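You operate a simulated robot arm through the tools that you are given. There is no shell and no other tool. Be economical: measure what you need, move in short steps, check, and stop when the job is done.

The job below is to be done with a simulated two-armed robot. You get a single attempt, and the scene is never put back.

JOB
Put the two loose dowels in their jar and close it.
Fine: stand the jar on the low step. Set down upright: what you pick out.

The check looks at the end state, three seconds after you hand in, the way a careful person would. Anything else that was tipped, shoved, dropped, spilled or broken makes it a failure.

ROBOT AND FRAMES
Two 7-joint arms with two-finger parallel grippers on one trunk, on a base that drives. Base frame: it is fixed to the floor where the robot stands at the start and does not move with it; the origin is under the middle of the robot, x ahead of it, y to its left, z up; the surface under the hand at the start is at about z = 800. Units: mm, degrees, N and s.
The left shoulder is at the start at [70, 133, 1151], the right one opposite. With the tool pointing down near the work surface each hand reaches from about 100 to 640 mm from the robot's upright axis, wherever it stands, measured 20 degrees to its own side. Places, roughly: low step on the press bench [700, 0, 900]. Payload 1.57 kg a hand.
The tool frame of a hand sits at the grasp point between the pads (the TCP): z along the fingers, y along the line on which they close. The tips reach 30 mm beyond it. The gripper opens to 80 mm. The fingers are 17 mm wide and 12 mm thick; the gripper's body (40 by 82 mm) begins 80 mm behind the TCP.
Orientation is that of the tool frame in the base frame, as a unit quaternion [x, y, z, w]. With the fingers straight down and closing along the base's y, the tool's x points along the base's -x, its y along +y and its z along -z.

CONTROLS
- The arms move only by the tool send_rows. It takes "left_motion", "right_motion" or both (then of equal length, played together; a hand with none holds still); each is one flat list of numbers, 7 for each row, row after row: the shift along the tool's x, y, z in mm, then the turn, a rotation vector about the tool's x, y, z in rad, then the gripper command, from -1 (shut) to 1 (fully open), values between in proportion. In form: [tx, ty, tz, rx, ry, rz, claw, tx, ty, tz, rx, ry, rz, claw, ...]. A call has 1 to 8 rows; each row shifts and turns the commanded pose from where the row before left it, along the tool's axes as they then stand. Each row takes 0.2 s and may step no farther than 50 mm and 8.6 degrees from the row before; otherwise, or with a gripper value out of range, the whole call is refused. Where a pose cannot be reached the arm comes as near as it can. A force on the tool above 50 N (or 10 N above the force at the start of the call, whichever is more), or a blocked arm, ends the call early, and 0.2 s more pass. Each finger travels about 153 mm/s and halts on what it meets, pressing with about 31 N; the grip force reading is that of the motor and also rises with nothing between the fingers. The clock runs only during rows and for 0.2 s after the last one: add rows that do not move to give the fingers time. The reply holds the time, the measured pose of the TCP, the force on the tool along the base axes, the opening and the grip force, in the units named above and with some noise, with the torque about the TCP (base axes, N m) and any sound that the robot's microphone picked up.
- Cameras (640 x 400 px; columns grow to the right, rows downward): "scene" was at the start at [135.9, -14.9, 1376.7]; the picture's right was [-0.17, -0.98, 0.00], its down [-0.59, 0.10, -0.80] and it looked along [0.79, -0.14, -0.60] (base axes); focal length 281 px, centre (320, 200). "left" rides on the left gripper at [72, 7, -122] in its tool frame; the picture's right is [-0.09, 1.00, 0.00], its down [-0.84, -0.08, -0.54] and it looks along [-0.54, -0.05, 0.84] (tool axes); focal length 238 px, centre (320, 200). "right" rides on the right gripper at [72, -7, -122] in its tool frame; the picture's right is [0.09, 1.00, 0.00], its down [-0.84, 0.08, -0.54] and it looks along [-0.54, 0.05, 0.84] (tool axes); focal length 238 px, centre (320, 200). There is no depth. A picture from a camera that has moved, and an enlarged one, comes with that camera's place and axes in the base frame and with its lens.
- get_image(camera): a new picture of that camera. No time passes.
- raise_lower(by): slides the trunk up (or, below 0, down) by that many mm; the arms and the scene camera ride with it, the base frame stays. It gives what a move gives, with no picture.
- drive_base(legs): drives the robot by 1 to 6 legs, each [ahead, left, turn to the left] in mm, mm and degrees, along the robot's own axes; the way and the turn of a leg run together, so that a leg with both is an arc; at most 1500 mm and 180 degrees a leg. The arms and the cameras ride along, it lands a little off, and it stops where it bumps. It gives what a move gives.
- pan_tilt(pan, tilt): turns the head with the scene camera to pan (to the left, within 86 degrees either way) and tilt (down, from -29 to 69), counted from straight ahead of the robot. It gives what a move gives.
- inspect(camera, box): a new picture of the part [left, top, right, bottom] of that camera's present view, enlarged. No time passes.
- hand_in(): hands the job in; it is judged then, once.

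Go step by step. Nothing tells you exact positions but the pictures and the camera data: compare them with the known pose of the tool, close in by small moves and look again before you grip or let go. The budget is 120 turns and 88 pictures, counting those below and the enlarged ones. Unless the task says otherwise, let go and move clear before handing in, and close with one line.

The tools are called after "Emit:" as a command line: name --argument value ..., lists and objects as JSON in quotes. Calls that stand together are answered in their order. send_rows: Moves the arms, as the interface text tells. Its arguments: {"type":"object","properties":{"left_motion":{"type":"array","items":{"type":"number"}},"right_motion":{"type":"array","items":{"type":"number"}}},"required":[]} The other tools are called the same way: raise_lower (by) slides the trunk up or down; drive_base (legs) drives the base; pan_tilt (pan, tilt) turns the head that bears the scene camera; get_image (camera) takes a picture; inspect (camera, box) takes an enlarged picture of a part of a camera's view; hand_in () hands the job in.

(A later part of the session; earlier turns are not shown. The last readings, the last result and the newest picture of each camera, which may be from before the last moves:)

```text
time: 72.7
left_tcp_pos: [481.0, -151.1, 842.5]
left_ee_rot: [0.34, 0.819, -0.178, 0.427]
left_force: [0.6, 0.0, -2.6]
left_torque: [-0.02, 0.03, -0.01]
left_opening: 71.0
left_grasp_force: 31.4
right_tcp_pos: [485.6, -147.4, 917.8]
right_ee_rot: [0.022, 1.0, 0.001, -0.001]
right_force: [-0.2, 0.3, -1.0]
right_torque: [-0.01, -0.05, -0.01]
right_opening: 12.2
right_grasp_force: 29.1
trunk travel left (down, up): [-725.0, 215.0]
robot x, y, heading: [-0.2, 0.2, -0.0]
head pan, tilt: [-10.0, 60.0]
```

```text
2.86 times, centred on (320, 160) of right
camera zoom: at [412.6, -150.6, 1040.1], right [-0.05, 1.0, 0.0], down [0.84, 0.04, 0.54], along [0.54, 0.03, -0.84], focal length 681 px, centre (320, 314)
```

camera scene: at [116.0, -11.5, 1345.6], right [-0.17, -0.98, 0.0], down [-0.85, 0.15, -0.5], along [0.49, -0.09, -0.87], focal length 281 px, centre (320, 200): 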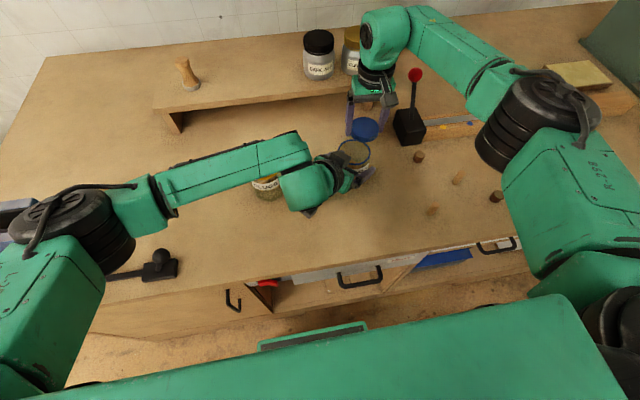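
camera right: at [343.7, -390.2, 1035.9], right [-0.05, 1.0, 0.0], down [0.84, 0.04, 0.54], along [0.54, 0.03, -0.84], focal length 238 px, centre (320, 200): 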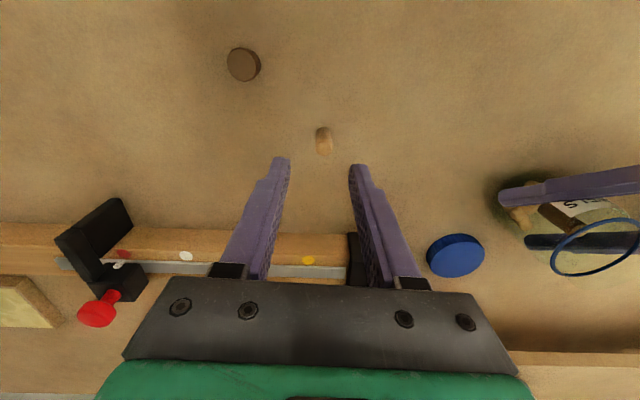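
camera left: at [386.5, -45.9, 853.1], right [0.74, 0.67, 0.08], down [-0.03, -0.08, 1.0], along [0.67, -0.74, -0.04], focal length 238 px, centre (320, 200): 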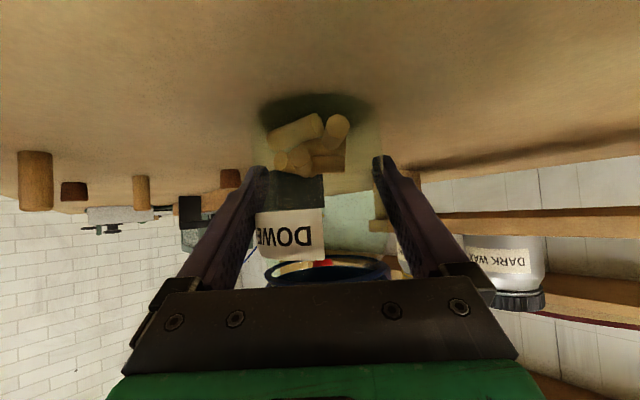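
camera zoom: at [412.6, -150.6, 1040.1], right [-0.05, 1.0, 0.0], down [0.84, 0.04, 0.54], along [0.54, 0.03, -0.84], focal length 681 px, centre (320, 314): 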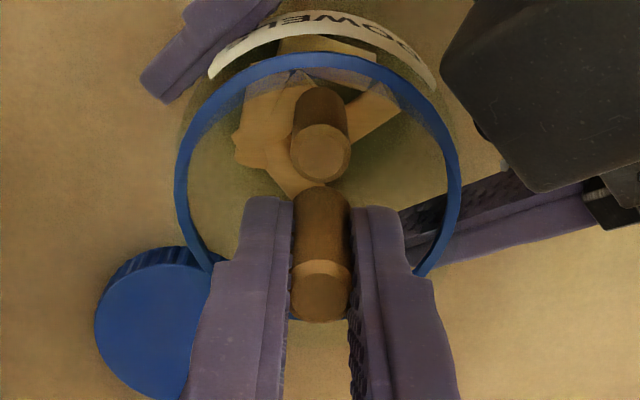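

The dowel is well inside the rim, clear behind A. I'll release it and rise.

Emit:
send_rows --right_motion '[0, 0, 0, 0, 0, 0, -0.5, 0, 0, 0, 0, 0, 0, -0.5, 0, 0, 0, 0, 0, 0, -0.5, 0, 0, -30, 0, 0, 0, -0.5, 0, 0, -45, 0, 0, 0, -0.5, 0, 0, 0, 0, 0, 0, -0.5]'

Emit:
get_image --camera "right"

Emit:
inspect --camera "scene" --box '[310, 110, 410, 200]'

```text
time: 74.1
left_tcp_pos: [481.9, -149.9, 842.8]
left_ee_rot: [0.339, 0.82, -0.177, 0.427]
left_force: [-0.4, 0.3, -2.7]
left_torque: [0.02, -0.01, -0.03]
left_opening: 70.8
left_grasp_force: 30.8
right_tcp_pos: [486.3, -145.8, 992.8]
right_ee_rot: [0.021, 1.0, 0.0, -0.001]
right_force: [0.0, 0.7, -0.1]
right_torque: [0.02, 0.02, 0.02]
right_opening: 20.2
right_grasp_force: 0.0
trunk travel left (down, up): [-725.0, 215.0]
robot x, y, heading: [-1.4, -1.5, -0.0]
head pan, tilt: [-10.0, 60.0]
```

```text
33 pictures are left
camera right: at [414.0, -149.8, 1114.6], right [-0.05, 1.0, 0.0], down [0.84, 0.04, 0.54], along [0.54, 0.03, -0.84], focal length 238 px, centre (320, 200)
```

right: 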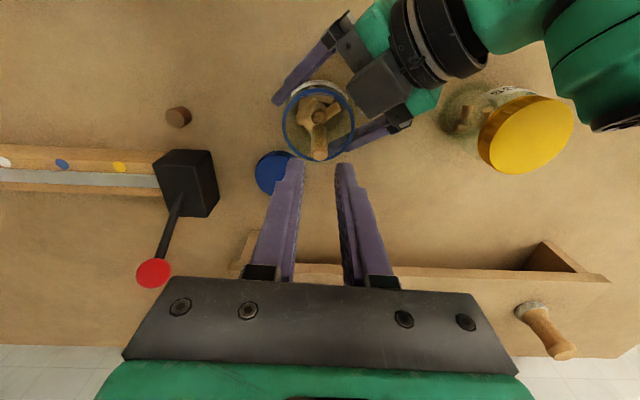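

```text
4.44 times, centred on (360, 155) of scene
camera zoom: at [116.9, -12.0, 1345.5], right [-0.17, -0.98, 0.0], down [-0.85, 0.15, -0.5], along [0.49, -0.09, -0.87], focal length 1249 px, centre (142, 400)
```

zoom: 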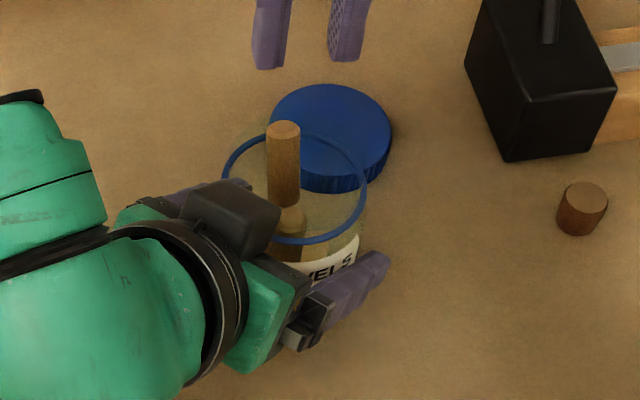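

Dowel B is leaning on the far rim and sticks out a bit. I'll look closer.

Emit:
inspect --camera "right" --box '[270, 70, 370, 170]'

Emit:
inspect --camera "left" --box '[230, 80, 430, 290]'

```text
4.00 times, centred on (320, 120) of right
camera zoom: at [414.0, -149.8, 1114.6], right [-0.05, 1.0, 0.0], down [0.84, 0.04, 0.54], along [0.54, 0.03, -0.84], focal length 953 px, centre (320, 520)
```

zoom: 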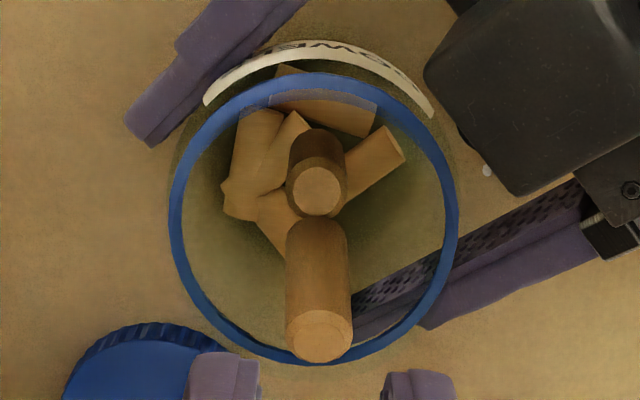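

```text
1.90 times, centred on (330, 185) of left
camera zoom: at [386.8, -46.1, 852.9], right [0.74, 0.67, 0.08], down [-0.03, -0.08, 1.0], along [0.67, -0.74, -0.04], focal length 454 px, centre (301, 229)
```

zoom: 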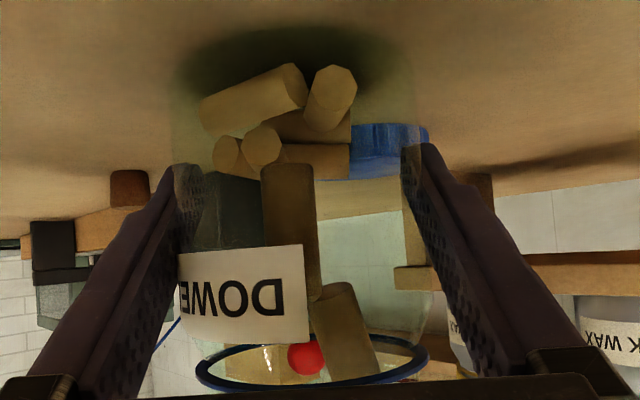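

B is perched on A's top edge and leaning on the far rim. I'll regrip its exposed top above the rim, straighten it, and drop it behind A.

Emit:
send_rows --right_motion '[-10, 0, 0, 0, 0, 0, -0.35, 0, 0, 30, 0, 0, 0, -0.35, 0, 0, 25, 0, 0, 0, -0.35, 0, 0, 13, 0, 0, 0, -0.35, 0, 0, 0, 0, 0, 0, -0.35]'

Emit:
inspect --camera "right" --box '[240, 70, 400, 230]'

Emit:
inspect --camera "scene" --box '[310, 110, 410, 200]'

```text
time: 75.3
left_tcp_pos: [478.8, -146.8, 842.3]
left_ee_rot: [0.339, 0.82, -0.174, 0.426]
left_force: [-0.5, 1.1, 5.1]
left_torque: [0.17, 0.26, -0.01]
left_opening: 71.1
left_grasp_force: 30.7
right_tcp_pos: [494.8, -145.6, 933.7]
right_ee_rot: [0.019, 1.0, 0.005, 0.005]
right_force: [-3.1, -0.7, 7.7]
right_torque: [-0.2, 0.05, -0.03]
right_opening: 27.0
right_grasp_force: 0.7
trunk travel left (down, up): [-725.0, 215.0]
robot x, y, heading: [-1.5, -1.0, 0.4]
head pan, tilt: [-10.0, 60.0]
stopped in row 5 (right hand): the force on the tool passed its limit at 54 N (the readings are from after the stop); the commanded pose is now the measured one
```

```text
2.50 times, centred on (320, 150) of right
camera zoom: at [420.2, -149.4, 1054.8], right [-0.05, 1.0, 0.01], down [0.83, 0.04, 0.55], along [0.55, 0.04, -0.83], focal length 596 px, centre (320, 325)
```

zoom: 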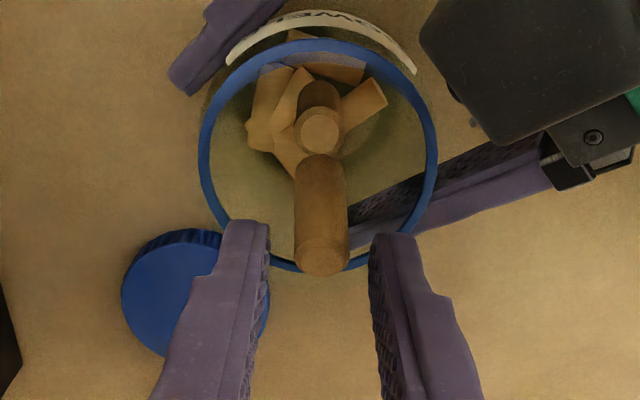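

```text
4.44 times, centred on (360, 155) of scene
camera zoom: at [112.7, -10.8, 1345.9], right [-0.17, -0.98, 0.0], down [-0.85, 0.15, -0.5], along [0.49, -0.09, -0.86], focal length 1249 px, centre (142, 400)
```

zoom: 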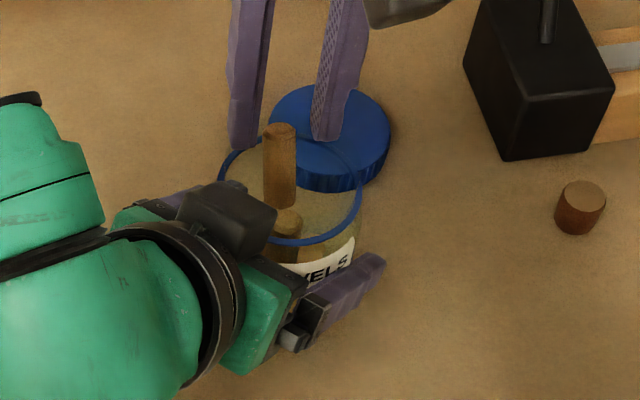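

The fingertips reached the rim, at about z≈898–903, but B's top lies between them and slightly higher. I'll raise 1 mm and try closing on it.

Emit:
send_rows --right_motion '[0, 0, -1.5, 0, 0, 0, -0.35, 0, 0, 0, 0, 0, 0, -0.55, 0, 0, 0, 0, 0, 0, -0.8, 0, 0, 0, 0, 0, 0, -0.8, 0, 0, 0, 0, 0, 0, -0.8]'

Emit:
inspect --camera "right" --box '[240, 70, 400, 230]'

```text
time: 76.5
left_tcp_pos: [480.2, -147.8, 841.0]
left_ee_rot: [0.339, 0.82, -0.174, 0.427]
left_force: [-3.6, 2.0, 14.7]
left_torque: [-0.07, -0.08, 0.01]
left_opening: 71.0
left_grasp_force: 30.5
right_tcp_pos: [493.6, -145.4, 934.2]
right_ee_rot: [0.02, 1.0, 0.005, 0.006]
right_force: [0.0, -0.2, 0.2]
right_torque: [0.04, 0.02, 0.0]
right_opening: 12.4
right_grasp_force: 29.5
trunk travel left (down, up): [-725.0, 215.0]
robot x, y, heading: [-1.7, 0.2, -0.0]
head pan, tilt: [-10.0, 60.0]
```

```text
2.50 times, centred on (320, 150) of right
camera zoom: at [420.2, -149.5, 1055.3], right [-0.05, 1.0, 0.01], down [0.83, 0.04, 0.55], along [0.55, 0.03, -0.83], focal length 596 px, centre (320, 325)
```

zoom: 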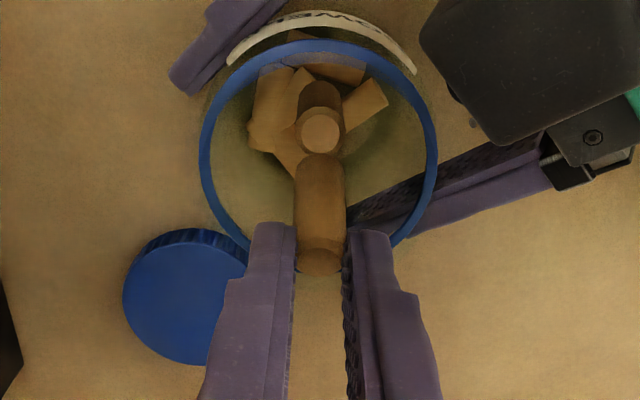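

B's top is gripped. I'll lift it a little, also easing the left hand up a touch to relieve the 15 N pressing the jar down.

Emit:
send_rows --right_motion '[0, 0, -5, 0, 0, 0, -0.8, 0, 0, -10, 0, 0, 0, -0.8, 0, 0, -10, 0, 0, 0, -0.8, 0, 0, 0, 0, 0, 0, -0.8]' --left_motion '[0, 0, 0, 0, 0, 0, 0.3, -0.8, 0, -0.6, 0, 0, 0, 0.3, 0, 0, 0, 0, 0, 0, 0.3, 0, 0, 0, 0, 0, 0, 0.3]'

Emit:
get_image --camera "right"

Emit:
inspect --camera "scene" --box '[310, 90, 410, 200]'

```text
time: 77.5
left_tcp_pos: [479.8, -148.2, 842.9]
left_ee_rot: [0.338, 0.82, -0.174, 0.427]
left_force: [-5.3, 0.6, 11.0]
left_torque: [-0.25, -0.01, -0.08]
left_opening: 70.9
left_grasp_force: 30.8
right_tcp_pos: [494.5, -145.2, 958.8]
right_ee_rot: [0.02, 1.0, 0.004, 0.006]
right_force: [-0.3, 0.0, -0.4]
right_torque: [0.01, 0.01, -0.01]
right_opening: 12.2
right_grasp_force: 29.1
trunk travel left (down, up): [-725.0, 215.0]
robot x, y, heading: [0.3, 1.9, 0.0]
head pan, tilt: [-10.0, 60.0]
```

```text
26 pictures are left
camera right: at [420.5, -149.3, 1079.9], right [-0.05, 1.0, 0.01], down [0.83, 0.04, 0.55], along [0.55, 0.03, -0.83], focal length 238 px, centre (320, 200)
```

right: 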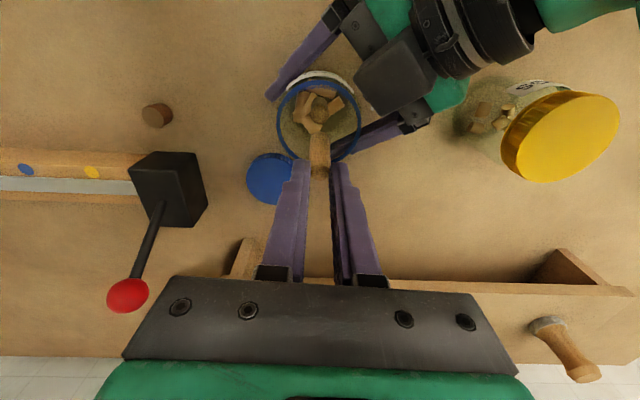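

```text
3.64 times, centred on (360, 145) of scene
camera zoom: at [112.9, -11.0, 1345.9], right [-0.17, -0.98, 0.0], down [-0.85, 0.15, -0.5], along [0.49, -0.09, -0.86], focal length 1022 px, centre (174, 400)
```

zoom: 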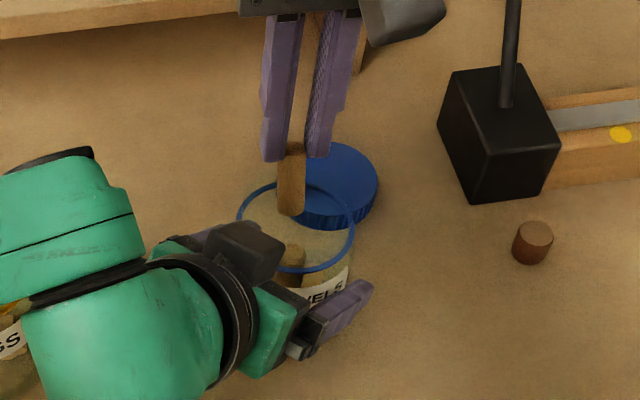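

B hangs about 11° off vertical. I'll straighten it by pitching the hand and move it so it hangs just behind A, then check.

Emit:
send_rows --right_motion '[0, 0, -5, 0, -0.1, 0, -0.8, 0, 0, -5, 0, -0.1, 0, -0.8, 10.8, 0, -2.2, 0, 0, 0, -0.8, 0, 0, 0, 0, 0, 0, -0.8]'

Emit:
inspect --camera "right" --box '[240, 60, 400, 220]'

Emit:
inspect --camera "scene" --box '[310, 90, 410, 200]'

```text
time: 78.5
left_tcp_pos: [480.6, -147.7, 841.9]
left_ee_rot: [0.338, 0.821, -0.173, 0.426]
left_force: [-5.8, -1.5, 10.6]
left_torque: [-0.26, 0.04, -0.1]
left_opening: 70.8
left_grasp_force: 31.1
right_tcp_pos: [482.8, -144.5, 968.1]
right_ee_rot: [0.022, 0.994, 0.002, 0.104]
right_force: [-0.3, 0.8, -0.4]
right_torque: [0.0, 0.02, -0.01]
right_opening: 12.0
right_grasp_force: 29.3
trunk travel left (down, up): [-725.0, 215.0]
robot x, y, heading: [1.4, 0.6, -0.0]
head pan, tilt: [-10.0, 60.0]
```

```text
2.50 times, centred on (320, 140) of right
camera zoom: at [386.0, -148.6, 1072.9], right [-0.05, 1.0, -0.01], down [0.71, 0.04, 0.71], along [0.71, 0.03, -0.71], focal length 596 px, centre (320, 350)
```

zoom: 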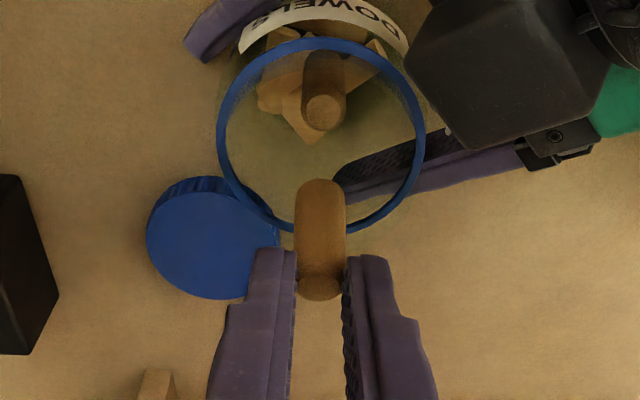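

```text
3.64 times, centred on (360, 145) of scene
camera zoom: at [113.1, -11.1, 1345.9], right [-0.17, -0.98, 0.0], down [-0.85, 0.15, -0.5], along [0.49, -0.09, -0.86], focal length 1022 px, centre (174, 400)
```

zoom: 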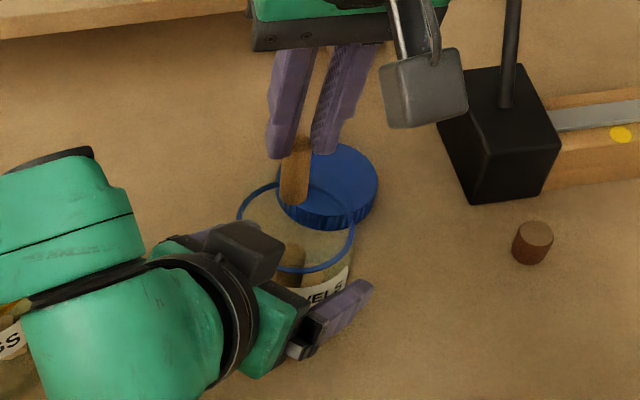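

It still leans with its bottom toward the robot. I'll pitch another 0.2 rad, re-centre behind A, and check.

Emit:
send_rows --right_motion '[0, 0, 0, 0, -0.1, 0, -0.8, 0, 0, 0, 0, -0.1, 0, -0.8, 6.4, 0, -2.8, 0, 0, 0, -0.8, 0, 0, 0, 0, 0, 0, -0.8]'

Emit:
inspect --camera "right" --box '[240, 40, 400, 200]'

```text
time: 79.5
left_tcp_pos: [480.4, -147.3, 842.4]
left_ee_rot: [0.339, 0.821, -0.174, 0.426]
left_force: [-4.6, -1.0, 10.1]
left_torque: [-0.26, 0.01, -0.05]
left_opening: 71.3
left_grasp_force: 31.2
right_tcp_pos: [475.6, -145.9, 968.2]
right_ee_rot: [0.021, 0.979, -0.001, 0.204]
right_force: [-0.7, -0.1, -0.4]
right_torque: [-0.01, -0.02, 0.01]
right_opening: 12.4
right_grasp_force: 29.4
trunk travel left (down, up): [-725.0, 215.0]
robot x, y, heading: [-2.9, -2.4, 0.1]
head pan, tilt: [-10.0, 60.0]
```

```text
2.50 times, centred on (320, 120) of right
camera zoom: at [360.8, -147.8, 1052.0], right [-0.04, 1.0, -0.03], down [0.55, 0.05, 0.83], along [0.83, 0.02, -0.55], focal length 596 px, centre (320, 400)
```

zoom: 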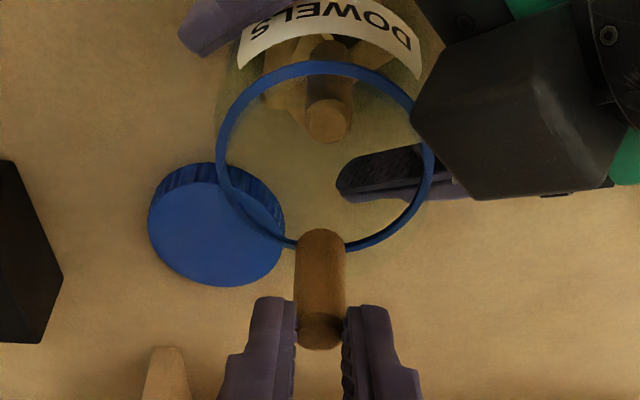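

B is now vertical, behind A and inside the rim. I'll lower about 33 mm and release.

Emit:
send_rows --right_motion '[5, 0, 11, 0, 0, 0, -0.8, 5, 0, 11, 0, 0, 0, -0.8, 3, 0, 8, 0, 0, 0, -0.8, 0, 0, 0, 0, 0, 0, -0.8]'

Emit:
inspect --camera "right" --box '[240, 40, 400, 200]'

```text
time: 80.5
left_tcp_pos: [479.1, -148.4, 842.1]
left_ee_rot: [0.338, 0.821, -0.173, 0.427]
left_force: [-3.6, -0.4, 10.7]
left_torque: [-0.25, 0.0, -0.09]
left_opening: 70.5
left_grasp_force: 30.7
right_tcp_pos: [475.1, -145.4, 935.1]
right_ee_rot: [0.021, 0.979, 0.0, 0.204]
right_force: [0.1, -0.4, 0.1]
right_torque: [-0.01, 0.02, 0.0]
right_opening: 12.1
right_grasp_force: 29.5
trunk travel left (down, up): [-725.0, 215.0]
robot x, y, heading: [-1.9, 1.7, 0.2]
head pan, tilt: [-10.0, 60.0]
```

```text
2.50 times, centred on (320, 120) of right
camera zoom: at [360.3, -147.7, 1019.3], right [-0.04, 1.0, -0.03], down [0.55, 0.05, 0.83], along [0.83, 0.02, -0.56], focal length 596 px, centre (320, 400)
```

zoom: 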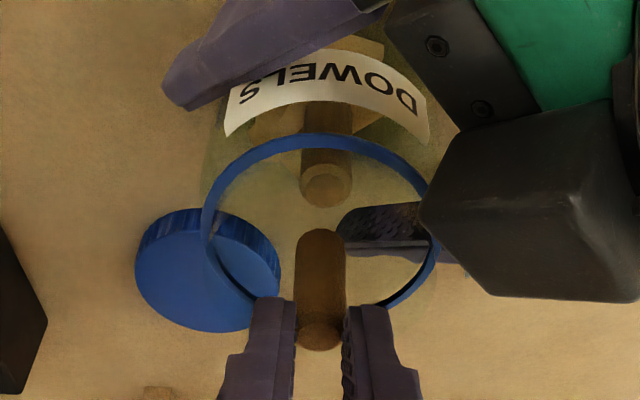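

B hangs in the mouth, clear of A. I'll release it and pull back up along the fingers.

Emit:
send_rows --right_motion '[0, 0, 0, 0, 0, 0, -0.5, 0, 0, 0, 0, 0, 0, -0.5, 0, 0, 0, 0, 0, 0, -0.5, -4, 0, -9, 0, 0, 0, -0.5, -12, 0, -28, 0, 0, 0, -0.5, -12, 0, -28, 0, 0, 0, -0.5, 0, 0, 0, 0, 0, 0, -0.5]'

Emit:
inspect --camera "right" --box '[240, 20, 400, 180]'

```text
time: 82.1
left_tcp_pos: [480.6, -147.6, 842.1]
left_ee_rot: [0.339, 0.82, -0.175, 0.426]
left_force: [-3.3, -0.9, 10.6]
left_torque: [-0.23, 0.02, -0.03]
left_opening: 70.6
left_grasp_force: 31.1
right_tcp_pos: [476.9, -145.8, 1006.8]
right_ee_rot: [0.022, 0.979, 0.0, 0.204]
right_force: [0.3, -0.1, 0.2]
right_torque: [0.01, -0.03, 0.01]
right_opening: 19.8
right_grasp_force: 0.1
trunk travel left (down, up): [-725.0, 215.0]
robot x, y, heading: [-2.4, 0.0, -0.0]
head pan, tilt: [-10.0, 60.0]
```

```text
2.50 times, centred on (320, 100) of right
camera zoom: at [361.2, -147.9, 1091.3], right [-0.04, 1.0, -0.03], down [0.55, 0.05, 0.83], along [0.83, 0.02, -0.56], focal length 596 px, centre (320, 450)
```

zoom: 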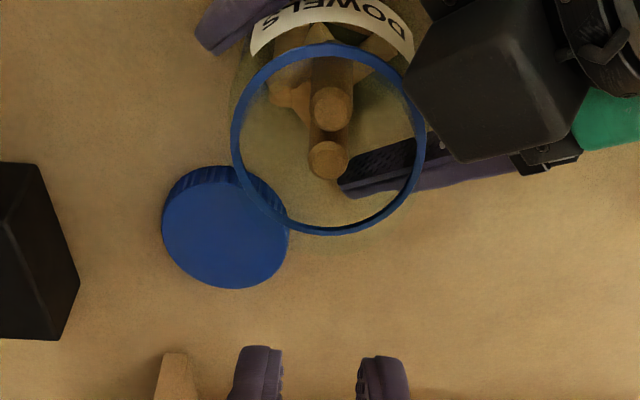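

Both dowels stand inside, below the rim. Now I'll level the right hand again, open it, and go back over the lid.

Emit:
send_rows --right_motion '[0, 0, -5, 0, 0.137, 0, 1, 0, 0, -5, 0, 0.137, 0, 1, 0, 0, 0, 0, 0.137, 0, 1, -30.7, -16, 0, 0, 0, 0, 1, -30.7, -16, 0, 0, 0, 0, 1, -30.7, -16, 0, 0, 0, 0, 1, 0, 0, 0, 0, 0, 0, 1]'

Emit:
get_image --camera "right"

```text
time: 83.7
left_tcp_pos: [480.2, -147.2, 842.1]
left_ee_rot: [0.339, 0.82, -0.174, 0.426]
left_force: [-3.4, -0.1, 9.9]
left_torque: [-0.32, 0.07, -0.07]
left_opening: 71.0
left_grasp_force: 31.5
right_tcp_pos: [559.4, -197.4, 1013.7]
right_ee_rot: [0.019, 1.0, 0.005, 0.0]
right_force: [-0.3, -0.2, 0.1]
right_torque: [0.0, 0.02, 0.02]
right_opening: 80.0
right_grasp_force: 0.1
trunk travel left (down, up): [-725.0, 215.0]
robot x, y, heading: [-2.8, 0.9, -0.0]
head pan, tilt: [-10.0, 60.0]
```

```text
19 pictures are left
camera right: at [487.6, -201.9, 1136.3], right [-0.05, 1.0, 0.01], down [0.84, 0.04, 0.54], along [0.54, 0.04, -0.84], focal length 238 px, centre (320, 200)
```

right: 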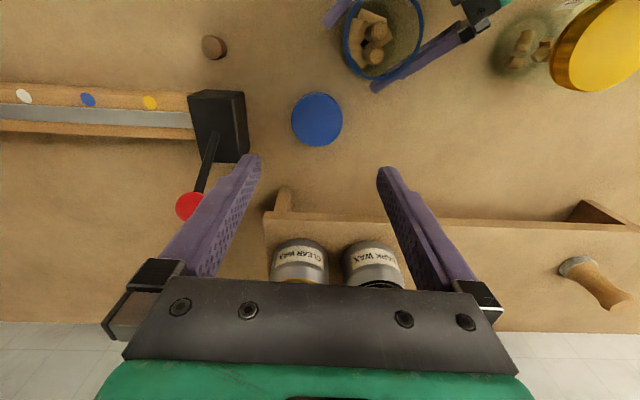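

The lid is at about (566,-198). I'll centre on it, lower to TCP z≈835 and grip it.

Emit:
send_rows --right_motion '[-6.6, -0.5, 0, 0.01, 0, 0, 1, 0, 0, 45, 0, 0, 0, 1, 0, 0, 45, 0, 0, 0, 1, 0, 0, 40, 0, 0, 0, 1, 0, 0, 0, 0, 0, 0, 1]'

Emit:
inspect --camera "right" --box '[220, 90, 420, 260]'

```text
time: 84.9
left_tcp_pos: [481.0, -148.6, 842.1]
left_ee_rot: [0.338, 0.821, -0.174, 0.426]
left_force: [-2.4, -0.1, 10.9]
left_torque: [-0.24, 0.05, -0.04]
left_opening: 71.0
left_grasp_force: 31.0
right_tcp_pos: [567.9, -199.6, 884.1]
right_ee_rot: [0.019, 1.0, -0.001, 0.0]
right_force: [0.1, -0.2, 0.2]
right_torque: [0.01, -0.01, -0.02]
right_opening: 80.4
right_grasp_force: 0.1
trunk travel left (down, up): [-725.0, 215.0]
robot x, y, heading: [1.4, -1.2, 0.3]
head pan, tilt: [-10.0, 60.0]
```

```text
2.35 times, centred on (320, 175) of right
camera zoom: at [495.3, -202.0, 1006.6], right [-0.05, 1.0, 0.0], down [0.84, 0.04, 0.54], along [0.54, 0.03, -0.84], focal length 561 px, centre (320, 259)
```

zoom: 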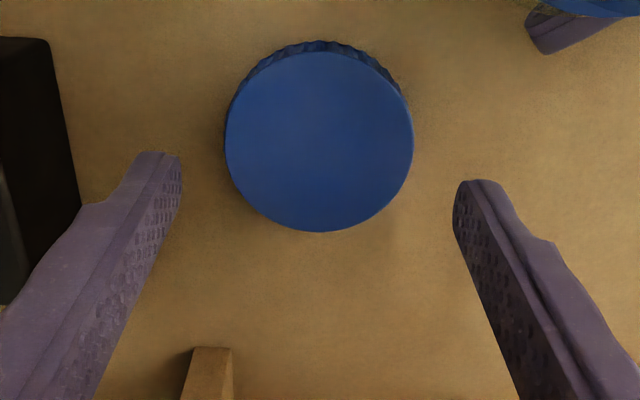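

Emit:
send_rows --right_motion '[0.5, 1, 0, 0, 0, 0, 1, 0, 0, 30, 0, 0, 0, 1, 0, 0, 19, 0, 0, 0, 1, 0, 0, 0, 0, 0, 0, 0.7, 0, 0, 0, 0, 0, 0, 0.3, 0, 0, 0, 0, 0, 0, 0.3]'

Emit:
send_rows --right_motion '[0, 0, -20, 0, 0, 0, 0.3, 0, 0, -45, 0, 0, 0, 0.3, 0, 0, -45, 0, 0, 0, 0.3, 0, 0, -45, 0, 0, 0, 0.3, 0, 0, 0, 0, 0, 0, 0.3]'

Emit:
get_image --camera "right"

```text
time: 86.3
left_tcp_pos: [480.4, -147.2, 840.8]
left_ee_rot: [0.339, 0.821, -0.174, 0.426]
left_force: [-2.7, -0.3, 11.0]
left_torque: [-0.26, 0.03, -0.04]
left_opening: 70.8
left_grasp_force: 30.6
right_tcp_pos: [568.8, -197.5, 834.5]
right_ee_rot: [0.02, 1.0, -0.001, -0.001]
right_force: [1.2, -0.1, 0.0]
right_torque: [-0.04, 0.02, 0.0]
right_opening: 65.8
right_grasp_force: 30.8
trunk travel left (down, up): [-725.0, 215.0]
robot x, y, heading: [2.1, -2.0, 0.0]
head pan, tilt: [-10.0, 60.0]
```

```text
time: 87.5
left_tcp_pos: [480.5, -147.7, 842.7]
left_ee_rot: [0.339, 0.82, -0.174, 0.426]
left_force: [-1.8, -0.3, 10.2]
left_torque: [-0.21, -0.03, -0.04]
left_opening: 70.9
left_grasp_force: 31.3
right_tcp_pos: [567.7, -199.1, 991.4]
right_ee_rot: [0.02, 1.0, 0.0, 0.0]
right_force: [-0.1, -0.1, -0.7]
right_torque: [-0.01, -0.01, 0.01]
right_opening: 65.7
right_grasp_force: 30.6
trunk travel left (down, up): [-725.0, 215.0]
robot x, y, heading: [1.7, 0.5, -0.1]
head pan, tilt: [-10.0, 60.0]
```

```text
17 pictures are left
camera right: at [495.5, -200.9, 1115.5], right [-0.05, 1.0, 0.0], down [0.84, 0.04, 0.54], along [0.54, 0.03, -0.84], focal length 238 px, centre (320, 200)
```

right: 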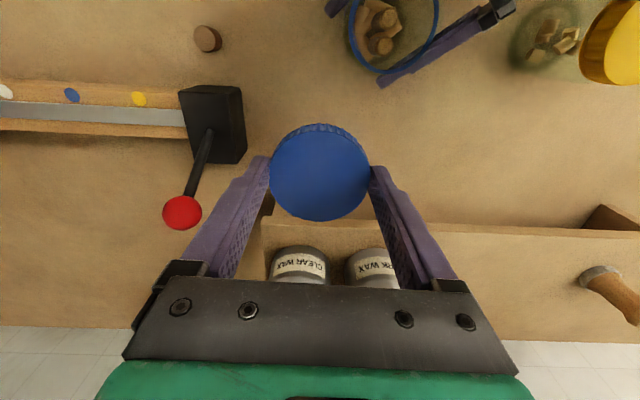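

The lid is held. I'll hover it over the jar and check the lateral alignment with the hand square.

Emit:
send_rows --right_motion '[30.6, 15.8, 0, 0, 0, 0, 0.3, 30.6, 15.8, 0, 0, 0, 0, 0.3, 30.6, 15.8, 0, 0, 0, 0, 0.3, 0, 0, 0, 0, 0, 0, 0.3]'

Emit:
inspect --camera "right" --box '[240, 70, 400, 230]'

```text
time: 88.5
left_tcp_pos: [481.2, -146.8, 841.2]
left_ee_rot: [0.339, 0.821, -0.174, 0.426]
left_force: [-2.2, 0.5, 10.5]
left_torque: [-0.23, 0.04, -0.05]
left_opening: 71.2
left_grasp_force: 30.9
right_tcp_pos: [479.6, -146.0, 992.7]
right_ee_rot: [0.021, 1.0, -0.001, -0.001]
right_force: [0.1, 0.3, -0.4]
right_torque: [-0.01, -0.01, 0.01]
right_opening: 65.8
right_grasp_force: 31.2
trunk travel left (down, up): [-725.0, 215.0]
robot x, y, heading: [0.7, 0.1, -0.3]
head pan, tilt: [-10.0, 60.0]
```

```text
2.50 times, centred on (320, 150) of right
camera zoom: at [407.1, -148.8, 1115.3], right [-0.05, 1.0, 0.0], down [0.84, 0.04, 0.54], along [0.54, 0.03, -0.84], focal length 596 px, centre (320, 325)
```

zoom: 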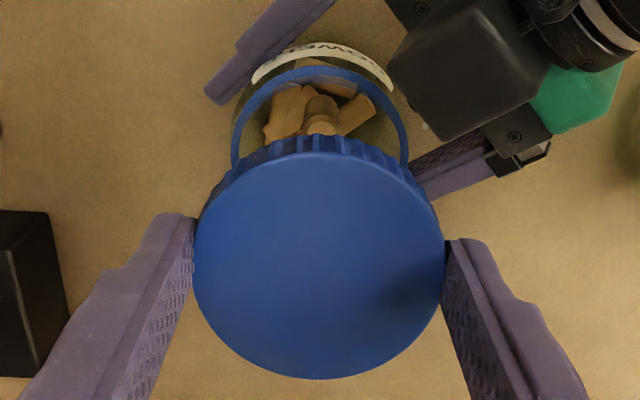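

Laterally it's aligned. I'll shift 1 mm back and lower the lid until it just touches the rim.

Emit:
send_rows --right_motion '[1, 0, 20, 0, 0, 0, 0.3, 0, 0, 25, 0, 0, 0, 0.3, 0, 0, 15, 0, 0, 0, 0.3, 0, 0, 6, 0, 0, 0, 0.3, 0, 0, 2, 0, 0, 0, 0.3, 0, 0, 0, 0, 0, 0, 0.3]'

```text
time: 89.9
left_tcp_pos: [479.5, -148.5, 841.8]
left_ee_rot: [0.339, 0.82, -0.173, 0.427]
left_force: [6.6, -8.2, -0.3]
left_torque: [0.3, -0.45, 0.1]
left_opening: 71.1
left_grasp_force: 30.2
right_tcp_pos: [477.9, -144.5, 923.6]
right_ee_rot: [0.02, 1.0, 0.0, 0.001]
right_force: [2.4, 4.7, 30.2]
right_torque: [-0.08, 0.55, -0.08]
right_opening: 66.0
right_grasp_force: 31.9
trunk travel left (down, up): [-725.0, 215.0]
robot x, y, heading: [-0.6, -1.1, -0.1]
head pan, tilt: [-10.0, 60.0]
```

Contact is on the robot side of the rim, so the lid is slightly too far forward. I'll lift 3 mm, shift 1.5 mm back, and try again.

Emit:
send_rows --right_motion '[0, 0, -4, 0, 0, 0, 0.3, 1.5, -0.7, 0, 0, 0, 0, 0.3, 0, 0, 3, 0, 0, 0, 0.3, 0, 0, 1, 0, 0, 0, 0.3, 0, 0, 0, 0, 0, 0, 0.3]'

```text
time: 91.1
left_tcp_pos: [479.2, -147.6, 843.0]
left_ee_rot: [0.339, 0.82, -0.175, 0.426]
left_force: [-3.0, -2.4, 7.7]
left_torque: [0.27, 0.37, 0.02]
left_opening: 70.9
left_grasp_force: 31.7
right_tcp_pos: [475.6, -145.3, 923.1]
right_ee_rot: [0.02, 1.0, -0.001, 0.0]
right_force: [2.3, 4.2, 6.3]
right_torque: [0.19, -0.26, 0.05]
right_opening: 65.9
right_grasp_force: 31.1
trunk travel left (down, up): [-725.0, 215.0]
robot x, y, heading: [1.1, -0.5, -0.1]
head pan, tilt: [-10.0, 60.0]
```

Emit:
send_rows --right_motion '[-0.7, 0.7, -1, 0, 0, 0, 0.3, 0, 0, 1, 0, 0, 0, 0.3, 0, 0, 1, 0, 0, 0, 0.3, 0, 0, 1, 0, 0, 0, 0.3, 0, 0, 0, 0, 0, 0, 0.3]'

```text
time: 92.3
left_tcp_pos: [478.9, -146.9, 842.1]
left_ee_rot: [0.338, 0.821, -0.172, 0.427]
left_force: [8.9, -4.9, -2.5]
left_torque: [-0.83, 0.94, 0.05]
left_opening: 71.1
left_grasp_force: 31.0
right_tcp_pos: [476.1, -146.0, 922.4]
right_ee_rot: [0.02, 1.0, 0.001, 0.0]
right_force: [-8.6, -1.0, 25.0]
right_torque: [0.07, 0.06, 0.02]
right_opening: 65.7
right_grasp_force: 30.8
trunk travel left (down, up): [-725.0, 215.0]
robot x, y, heading: [0.2, 0.4, -0.1]
head pan, tilt: [-10.0, 60.0]
```

It's now seated centrally, with 25 N and no tipping torque. I'll start turning clockwise to engage the thread.

Emit:
send_rows --right_motion '[0, 0, 0, 0, 0, 0.15, 0.3, 0, 0, 0, 0, 0, 0.15, 0.3, 0, 0, 0, 0, 0, 0.15, 0.3, 0, 0, 0.2, 0, 0, 0.15, 0.3, 0, 0, 0.2, 0, 0, 0.15, 0.3, 0, 0, 0.2, 0, 0, 0.15, 0.3, 0, 0, 0.2, 0, 0, 0.15, 0.3, 0, 0, 0, 0, 0, 0.15, 0.3]'

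```text
time: 94.1
left_tcp_pos: [480.5, -148.2, 841.5]
left_ee_rot: [0.338, 0.821, -0.174, 0.426]
left_force: [-4.5, -8.3, 0.7]
left_torque: [0.83, -0.42, -0.21]
left_opening: 70.8
left_grasp_force: 31.2
right_tcp_pos: [477.0, -144.8, 920.0]
right_ee_rot: [0.583, 0.813, -0.001, 0.001]
right_force: [9.8, 10.6, 20.5]
right_torque: [-0.33, -0.56, 0.22]
right_opening: 65.9
right_grasp_force: 30.9
trunk travel left (down, up): [-725.0, 215.0]
robot x, y, heading: [0.4, -0.3, 0.1]
head pan, tilt: [-10.0, 60.0]
```

Emit:
send_rows --right_motion '[0, 0, 0, 0, 0, 0.15, 0.3, 0, 0, -2, 0, 0, 0, 0.3, 0, 0, -2, 0, 0, 0, 0.3, 0, 0, 0, 0, 0, 0, 0.3]'

```text
time: 95.1
left_tcp_pos: [479.8, -149.9, 841.5]
left_ee_rot: [0.339, 0.82, -0.176, 0.427]
left_force: [-11.8, -10.2, 7.8]
left_torque: [0.65, -0.65, -0.02]
left_opening: 70.9
left_grasp_force: 31.1
right_tcp_pos: [477.2, -146.0, 921.2]
right_ee_rot: [0.641, 0.768, -0.003, -0.001]
right_force: [10.4, 8.8, -6.9]
right_torque: [0.12, -0.05, 0.03]
right_opening: 65.8
right_grasp_force: 31.0
trunk travel left (down, up): [-725.0, 215.0]
robot x, y, heading: [1.2, -0.1, -0.2]
head pan, tilt: [-10.0, 60.0]
```

The lid resists lifting, so the thread has engaged. I'll release, turn back and take the next tightening stroke.

Emit:
send_rows --right_motion '[0, 0, 2, 0, 0, 0, 0.3, 0, 0, 0, 0, 0, 0, 1, 0, 0, 0, 0, 0, 0, 1, 0, 0, 0, 0, 0, -0.15, 1, 0, 0, 0, 0, 0, -0.15, 1, 0, 0, 0, 0, 0, -0.15, 1, 0, 0, 0, 0, 0, -0.15, 1, 0, 0, 0, 0, 0, -0.15, 1]'

Emit:
send_rows --right_motion '[0, 0, 0, 0, 0, -0.15, 1, 0, 0, 0, 0, 0, -0.15, 1, 0, 0, 0, 0, 0, -0.15, 1, 0, 0, 0, 0, 0, -0.15, 1, 0, 0, 0, 0, 0, -0.05, 1, 0, 0, 0, 0, 0, 0, 0.6, 0, 0, 0, 0, 0, 0, 0.3, 0, 0, 0, 0, 0, 0, 0.3]'

Emit:
get_image --camera "right"

```text
time: 96.9
left_tcp_pos: [482.2, -146.9, 840.8]
left_ee_rot: [0.339, 0.82, -0.175, 0.426]
left_force: [5.4, 4.0, 14.3]
left_torque: [-0.16, 0.07, 0.07]
left_opening: 70.9
left_grasp_force: 31.1
right_tcp_pos: [477.9, -144.7, 921.5]
right_ee_rot: [0.314, 0.949, -0.002, 0.0]
right_force: [0.2, -0.5, -0.2]
right_torque: [0.02, 0.03, -0.01]
right_opening: 79.9
right_grasp_force: 0.0
trunk travel left (down, up): [-725.0, 215.0]
robot x, y, heading: [-0.9, 1.3, 0.0]
head pan, tilt: [-10.0, 60.0]
```

```text
time: 98.7
left_tcp_pos: [481.5, -146.2, 841.2]
left_ee_rot: [0.339, 0.82, -0.175, 0.426]
left_force: [3.6, 6.9, 15.9]
left_torque: [-0.42, 0.03, 0.02]
left_opening: 71.1
left_grasp_force: 31.4
right_tcp_pos: [477.3, -144.8, 921.2]
right_ee_rot: [-0.005, 1.0, -0.001, -0.001]
right_force: [0.8, -3.3, -0.5]
right_torque: [-0.1, -0.01, 0.0]
right_opening: 66.3
right_grasp_force: 30.7
trunk travel left (down, up): [-725.0, 215.0]
robot x, y, heading: [0.9, -2.7, 0.0]
head pan, tilt: [-10.0, 60.0]
```

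```text
15 pictures are left
camera right: at [405.6, -152.1, 1044.8], right [-0.1, 0.99, 0.0], down [0.84, 0.09, 0.54], along [0.54, 0.05, -0.84], focal length 238 px, centre (320, 200)
```

right: 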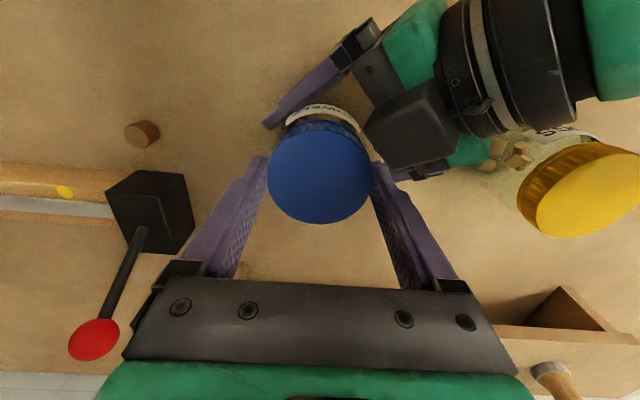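

The lid sits level. I'll take the second tightening stroke.

Emit:
send_rows --right_motion '[0, 0, 0.2, 0, 0, 0.15, 0.3, 0, 0, 0.2, 0, 0, 0.15, 0.3, 0, 0, 0.2, 0, 0, 0.15, 0.3, 0, 0, 0.2, 0, 0, 0.15, 0.3, 0, 0, 0.2, 0, 0, 0.15, 0.3, 0, 0, 0.2, 0, 0, 0.15, 0.3, 0, 0, 0.2, 0, 0, 0.15, 0.3, 0, 0, 0.2, 0, 0, 0.15, 0.3]'

Emit:
send_rows --right_motion '[0, 0, 0, 0, 0, 0.15, 0.3, 0, 0, 0, 0, 0, 0.1, 0.3, 0, 0, 0, 0, 0, 0, 0.3]'

```text
time: 100.5
left_tcp_pos: [480.3, -147.1, 841.0]
left_ee_rot: [0.339, 0.82, -0.175, 0.426]
left_force: [0.7, -1.8, 12.8]
left_torque: [0.24, -0.12, -0.06]
left_opening: 70.7
left_grasp_force: 30.6
right_tcp_pos: [477.4, -145.2, 920.3]
right_ee_rot: [0.561, 0.828, -0.001, 0.0]
right_force: [4.6, 6.4, 0.7]
right_torque: [0.22, -0.08, 0.07]
right_opening: 66.1
right_grasp_force: 30.8
trunk travel left (down, up): [-725.0, 215.0]
robot x, y, heading: [3.2, -0.2, 0.2]
head pan, tilt: [-10.0, 60.0]
```

```text
time: 101.3
left_tcp_pos: [479.9, -146.8, 841.9]
left_ee_rot: [0.338, 0.821, -0.174, 0.426]
left_force: [-6.3, -4.8, 12.0]
left_torque: [0.55, -0.43, -0.05]
left_opening: 70.7
left_grasp_force: 31.0
right_tcp_pos: [477.2, -145.2, 920.8]
right_ee_rot: [0.66, 0.751, 0.0, 0.001]
right_force: [10.2, 10.3, -1.1]
right_torque: [0.26, -0.18, 0.01]
right_opening: 66.1
right_grasp_force: 31.2
trunk travel left (down, up): [-725.0, 215.0]
robot x, y, heading: [-2.1, -0.6, 0.1]
head pan, tilt: [-10.0, 60.0]
```

Emit:
send_rows --right_motion '[0, 0, 0, 0, 0, 0, 1, 0, 0, 0, 0, 0, 0, 1, 0, 0, 0, 0, 0, -0.15, 1, 0, 0, 0, 0, 0, -0.15, 1, 0, 0, 0, 0, 0, -0.15, 1, 0, 0, 0, 0, 0, -0.15, 1, 0, 0, 0, 0, 0, -0.15, 1, 0, 0, 0, 0, 0, -0.15, 1]'

Emit:
send_rows --right_motion '[0, 0, 0, 0, 0, -0.15, 1, 0, 0, 0, 0, 0, -0.15, 1, 0, 0, 0, 0, 0, -0.15, 1, 0, 0, 0, 0, 0, -0.08, 1, 0, 0, 0, 0, 0, 0, 0.6, 0, 0, 0, 0, 0, 0, 0.3, 0, 0, 0, 0, 0, 0, 0.3]'

Emit:
send_rows --right_motion '[0, 0, 0.2, 0, 0, 0.15, 0.3, 0, 0, 0.2, 0, 0, 0.15, 0.3, 0, 0, 0.2, 0, 0, 0.15, 0.3, 0, 0, 0.2, 0, 0, 0.15, 0.3, 0, 0, 0.2, 0, 0, 0.15, 0.3, 0, 0, 0.2, 0, 0, 0.15, 0.3, 0, 0, 0.2, 0, 0, 0.15, 0.3, 0, 0, 0.2, 0, 0, 0.15, 0.3]'

Emit:
send_rows --right_motion '[0, 0, 0, 0, 0, 0.15, 0.3, 0, 0, 0, 0, 0, 0.1, 0.3, 0, 0, 0, 0, 0, 0, 0.3]'

```text
time: 103.1
left_tcp_pos: [480.0, -147.8, 841.0]
left_ee_rot: [0.339, 0.82, -0.174, 0.426]
left_force: [-3.3, 0.4, 7.6]
left_torque: [-0.17, 0.3, -0.08]
left_opening: 70.9
left_grasp_force: 31.3
right_tcp_pos: [476.7, -145.4, 920.7]
right_ee_rot: [0.265, 0.964, 0.0, 0.0]
right_force: [0.1, -1.0, -0.5]
right_torque: [0.0, -0.02, -0.02]
right_opening: 79.8
right_grasp_force: 0.1
trunk travel left (down, up): [-725.0, 215.0]
robot x, y, heading: [1.4, -0.2, 0.1]
head pan, tilt: [-10.0, 60.0]
```

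```text
time: 104.7
left_tcp_pos: [480.3, -146.9, 841.5]
left_ee_rot: [0.338, 0.821, -0.174, 0.426]
left_force: [-4.6, 3.0, 6.1]
left_torque: [-0.37, 0.26, -0.06]
left_opening: 71.1
left_grasp_force: 31.0
right_tcp_pos: [476.9, -146.4, 921.5]
right_ee_rot: [0.005, 1.0, -0.001, -0.001]
right_force: [0.8, -2.9, 0.4]
right_torque: [-0.06, 0.01, 0.0]
right_opening: 66.6
right_grasp_force: 30.4
trunk travel left (down, up): [-725.0, 215.0]
robot x, y, heading: [3.8, -1.3, -0.0]
head pan, tilt: [-10.0, 60.0]
```

```text
time: 106.5
left_tcp_pos: [481.0, -147.6, 841.8]
left_ee_rot: [0.339, 0.82, -0.175, 0.426]
left_force: [-1.9, -4.0, 2.6]
left_torque: [0.25, -0.34, 0.01]
left_opening: 70.9
left_grasp_force: 31.5
right_tcp_pos: [477.9, -144.2, 919.1]
right_ee_rot: [0.569, 0.822, 0.0, 0.0]
right_force: [5.5, 6.1, 6.9]
right_torque: [0.14, 0.02, 0.05]
right_opening: 66.7
right_grasp_force: 31.0
trunk travel left (down, up): [-725.0, 215.0]
robot x, y, heading: [1.0, 1.0, -0.0]
head pan, tilt: [-10.0, 60.0]
```

```text
time: 107.3
left_tcp_pos: [480.2, -149.0, 840.8]
left_ee_rot: [0.338, 0.821, -0.175, 0.426]
left_force: [-7.4, -6.3, 5.1]
left_torque: [0.54, -0.5, 0.0]
left_opening: 70.8
left_grasp_force: 31.0
right_tcp_pos: [477.8, -145.0, 919.7]
right_ee_rot: [0.668, 0.744, -0.001, -0.001]
right_force: [12.0, 10.5, 5.9]
right_torque: [0.25, -0.23, -0.01]
right_opening: 66.2
right_grasp_force: 31.5
trunk travel left (down, up): [-725.0, 215.0]
robot x, y, heading: [3.2, -4.9, -0.1]
head pan, tilt: [-10.0, 60.0]
```

Another tightening stroke, watching the turning torque.

Emit:
send_rows --right_motion '[0, 0, 0, 0, 0, 0, 1, 0, 0, 0, 0, 0, 0, 1, 0, 0, 0, 0, 0, -0.15, 1, 0, 0, 0, 0, 0, -0.15, 1, 0, 0, 0, 0, 0, -0.15, 1, 0, 0, 0, 0, 0, -0.15, 1, 0, 0, 0, 0, 0, -0.15, 1, 0, 0, 0, 0, 0, -0.15, 1]'

Emit:
send_rows --right_motion '[0, 0, 0, 0, 0, -0.15, 1, 0, 0, 0, 0, 0, -0.15, 1, 0, 0, 0, 0, 0, -0.15, 1, 0, 0, 0, 0, 0, -0.1, 1, 0, 0, 0, 0, 0, 0, 0.6, 0, 0, 0, 0, 0, 0, 0.3, 0, 0, 0, 0, 0, 0, 0.3]'

Emit:
send_rows --right_motion '[0, 0, 0.2, 0, 0, 0.15, 0.3, 0, 0, 0.2, 0, 0, 0.15, 0.3, 0, 0, 0.2, 0, 0, 0.15, 0.3, 0, 0, 0.2, 0, 0, 0.15, 0.3, 0, 0, 0.2, 0, 0, 0.15, 0.3]'

Emit:
send_rows --right_motion '[0, 0, 0, 0, 0, 0.15, 0.3, 0, 0, 0, 0, 0, 0.15, 0.3, 0, 0, 0, 0, 0, 0.15, 0.3, 0, 0, 0, 0, 0, 0.15, 0.3, 0, 0, 0, 0, 0, 0.1, 0.3]'

```text
time: 109.1
left_tcp_pos: [481.9, -147.9, 840.9]
left_ee_rot: [0.338, 0.821, -0.174, 0.426]
left_force: [3.8, 3.3, 9.1]
left_torque: [-0.08, 0.07, 0.03]
left_opening: 70.8
left_grasp_force: 30.7
right_tcp_pos: [478.3, -144.0, 918.9]
right_ee_rot: [0.276, 0.961, -0.002, -0.001]
right_force: [0.7, -0.2, -0.5]
right_torque: [0.01, 0.01, 0.02]
right_opening: 80.2
right_grasp_force: 0.0
trunk travel left (down, up): [-725.0, 215.0]
robot x, y, heading: [-3.5, 1.2, 0.2]
head pan, tilt: [-10.0, 60.0]
```

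```text
time: 110.7
left_tcp_pos: [482.0, -147.9, 841.5]
left_ee_rot: [0.339, 0.82, -0.175, 0.426]
left_force: [3.0, 6.7, 11.4]
left_torque: [-0.41, 0.08, -0.01]
left_opening: 70.9
left_grasp_force: 31.2
right_tcp_pos: [478.8, -145.4, 918.5]
right_ee_rot: [0.006, 1.0, -0.001, -0.001]
right_force: [0.2, -4.7, -0.7]
right_torque: [-0.14, -0.01, -0.02]
right_opening: 66.6
right_grasp_force: 31.4
trunk travel left (down, up): [-725.0, 215.0]
robot x, y, heading: [-1.0, 0.5, -0.1]
head pan, tilt: [-10.0, 60.0]
```

```text
time: 111.9
left_tcp_pos: [480.8, -147.5, 841.7]
left_ee_rot: [0.339, 0.821, -0.175, 0.426]
left_force: [5.3, -0.2, 9.4]
left_torque: [0.11, 0.08, -0.03]
left_opening: 70.6
left_grasp_force: 30.9
right_tcp_pos: [477.6, -145.0, 918.6]
right_ee_rot: [0.372, 0.928, 0.0, -0.001]
right_force: [0.4, 2.5, -0.1]
right_torque: [0.08, 0.03, 0.04]
right_opening: 66.6
right_grasp_force: 31.2
trunk travel left (down, up): [-725.0, 215.0]
robot x, y, heading: [-0.8, 1.5, 0.2]
head pan, tilt: [-10.0, 60.0]
```

```text
time: 113.1
left_tcp_pos: [479.5, -147.4, 841.2]
left_ee_rot: [0.339, 0.821, -0.176, 0.425]
left_force: [-4.3, -6.5, 10.3]
left_torque: [0.52, -0.14, -0.08]
left_opening: 70.9
left_grasp_force: 30.9
right_tcp_pos: [477.5, -145.1, 917.6]
right_ee_rot: [0.668, 0.744, -0.001, 0.0]
right_force: [5.6, 9.5, -5.5]
right_torque: [0.27, -0.12, 0.05]
right_opening: 66.4
right_grasp_force: 30.8
trunk travel left (down, up): [-725.0, 215.0]
robot x, y, heading: [1.0, -0.6, 0.1]
head pan, tilt: [-10.0, 60.0]
```

No stop yet, but the lid keeps drawing down. I'll do another stroke.

Emit:
send_rows --right_motion '[0, 0, 0.5, 0, 0, 0, 1, 0, 0, 0, 0, 0, 0, 1, 0, 0, 0, 0, 0, -0.15, 1, 0, 0, 0, 0, 0, -0.15, 1, 0, 0, 0, 0, 0, -0.15, 1, 0, 0, 0, 0, 0, -0.15, 1, 0, 0, 0, 0, 0, -0.15, 1, 0, 0, 0, 0, 0, -0.15, 1]'

Emit:
send_rows --right_motion '[0, 0, 0, 0, 0, -0.15, 1, 0, 0, 0, 0, 0, -0.15, 1, 0, 0, 0, 0, 0, -0.15, 1, 0, 0, 0, 0, 0, -0.1, 1, 0, 0, 0, 0, 0, 0, 0.6, 0, 0, 0, 0, 0, 0, 0.3, 0, 0, 0, 0, 0, 0, 0.3]'

Emit:
send_rows --right_motion '[0, 0, 0.2, 0, 0, 0.15, 0.3, 0, 0, 0.2, 0, 0, 0.15, 0.3, 0, 0, 0.2, 0, 0, 0.15, 0.3, 0, 0, 0.2, 0, 0, 0.15, 0.3, 0, 0, 0.2, 0, 0, 0.15, 0.3]'

Emit:
send_rows --right_motion '[0, 0, 0, 0, 0, 0.15, 0.3, 0, 0, 0, 0, 0, 0.15, 0.3, 0, 0, 0, 0, 0, 0.15, 0.3, 0, 0, 0, 0, 0, 0.15, 0.3, 0, 0, 0, 0, 0, 0.1, 0.3]'

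```text
time: 114.9
left_tcp_pos: [481.3, -147.5, 840.9]
left_ee_rot: [0.339, 0.821, -0.174, 0.426]
left_force: [-1.1, -1.5, 6.6]
left_torque: [-0.23, 0.22, 0.01]
left_opening: 70.6
left_grasp_force: 30.9
right_tcp_pos: [476.6, -145.7, 917.2]
right_ee_rot: [0.275, 0.961, -0.001, -0.001]
right_force: [-0.5, -0.5, 0.1]
right_torque: [0.03, 0.03, 0.0]
right_opening: 80.0
right_grasp_force: 0.0
trunk travel left (down, up): [-725.0, 215.0]
robot x, y, heading: [4.4, 0.9, -0.1]
head pan, tilt: [-10.0, 60.0]
```

```text
time: 116.5
left_tcp_pos: [480.7, -148.1, 841.7]
left_ee_rot: [0.339, 0.821, -0.174, 0.426]
left_force: [-1.1, 4.6, 7.9]
left_torque: [-0.46, 0.24, -0.03]
left_opening: 70.8
left_grasp_force: 30.4
right_tcp_pos: [476.7, -146.2, 916.8]
right_ee_rot: [0.006, 1.0, -0.001, -0.001]
right_force: [-0.2, -4.4, -1.1]
right_torque: [-0.13, 0.02, 0.02]
right_opening: 65.6
right_grasp_force: 31.3
trunk travel left (down, up): [-725.0, 215.0]
robot x, y, heading: [2.7, -4.6, -0.0]
head pan, tilt: [-10.0, 60.0]
```

```text
time: 117.7
left_tcp_pos: [479.8, -148.8, 840.6]
left_ee_rot: [0.339, 0.822, -0.173, 0.424]
left_force: [0.9, -0.7, -3.7]
left_torque: [0.08, -0.03, -0.92]
left_opening: 72.9
left_grasp_force: 31.0
right_tcp_pos: [477.8, -145.9, 915.9]
right_ee_rot: [0.372, 0.928, 0.0, -0.001]
right_force: [-2.3, -0.4, 3.5]
right_torque: [0.0, 0.34, 0.94]
right_opening: 65.8
right_grasp_force: 31.3
trunk travel left (down, up): [-725.0, 215.0]
robot x, y, heading: [-0.2, 3.0, -0.3]
head pan, tilt: [-10.0, 60.0]
```

```text
time: 118.9
left_tcp_pos: [477.9, -149.7, 839.7]
left_ee_rot: [0.342, 0.82, -0.178, 0.424]
left_force: [-25.8, -12.5, -4.8]
left_torque: [0.43, -1.16, -1.03]
left_opening: 73.3
left_grasp_force: 31.1
right_tcp_pos: [480.4, -143.9, 916.8]
right_ee_rot: [0.669, 0.744, 0.003, 0.001]
right_force: [24.9, 12.2, 2.4]
right_torque: [0.45, -0.7, 1.21]
right_opening: 65.6
right_grasp_force: 30.8
trunk travel left (down, up): [-725.0, 215.0]
robot x, y, heading: [0.1, -0.7, 0.1]
head pan, tilt: [-10.0, 60.0]
```

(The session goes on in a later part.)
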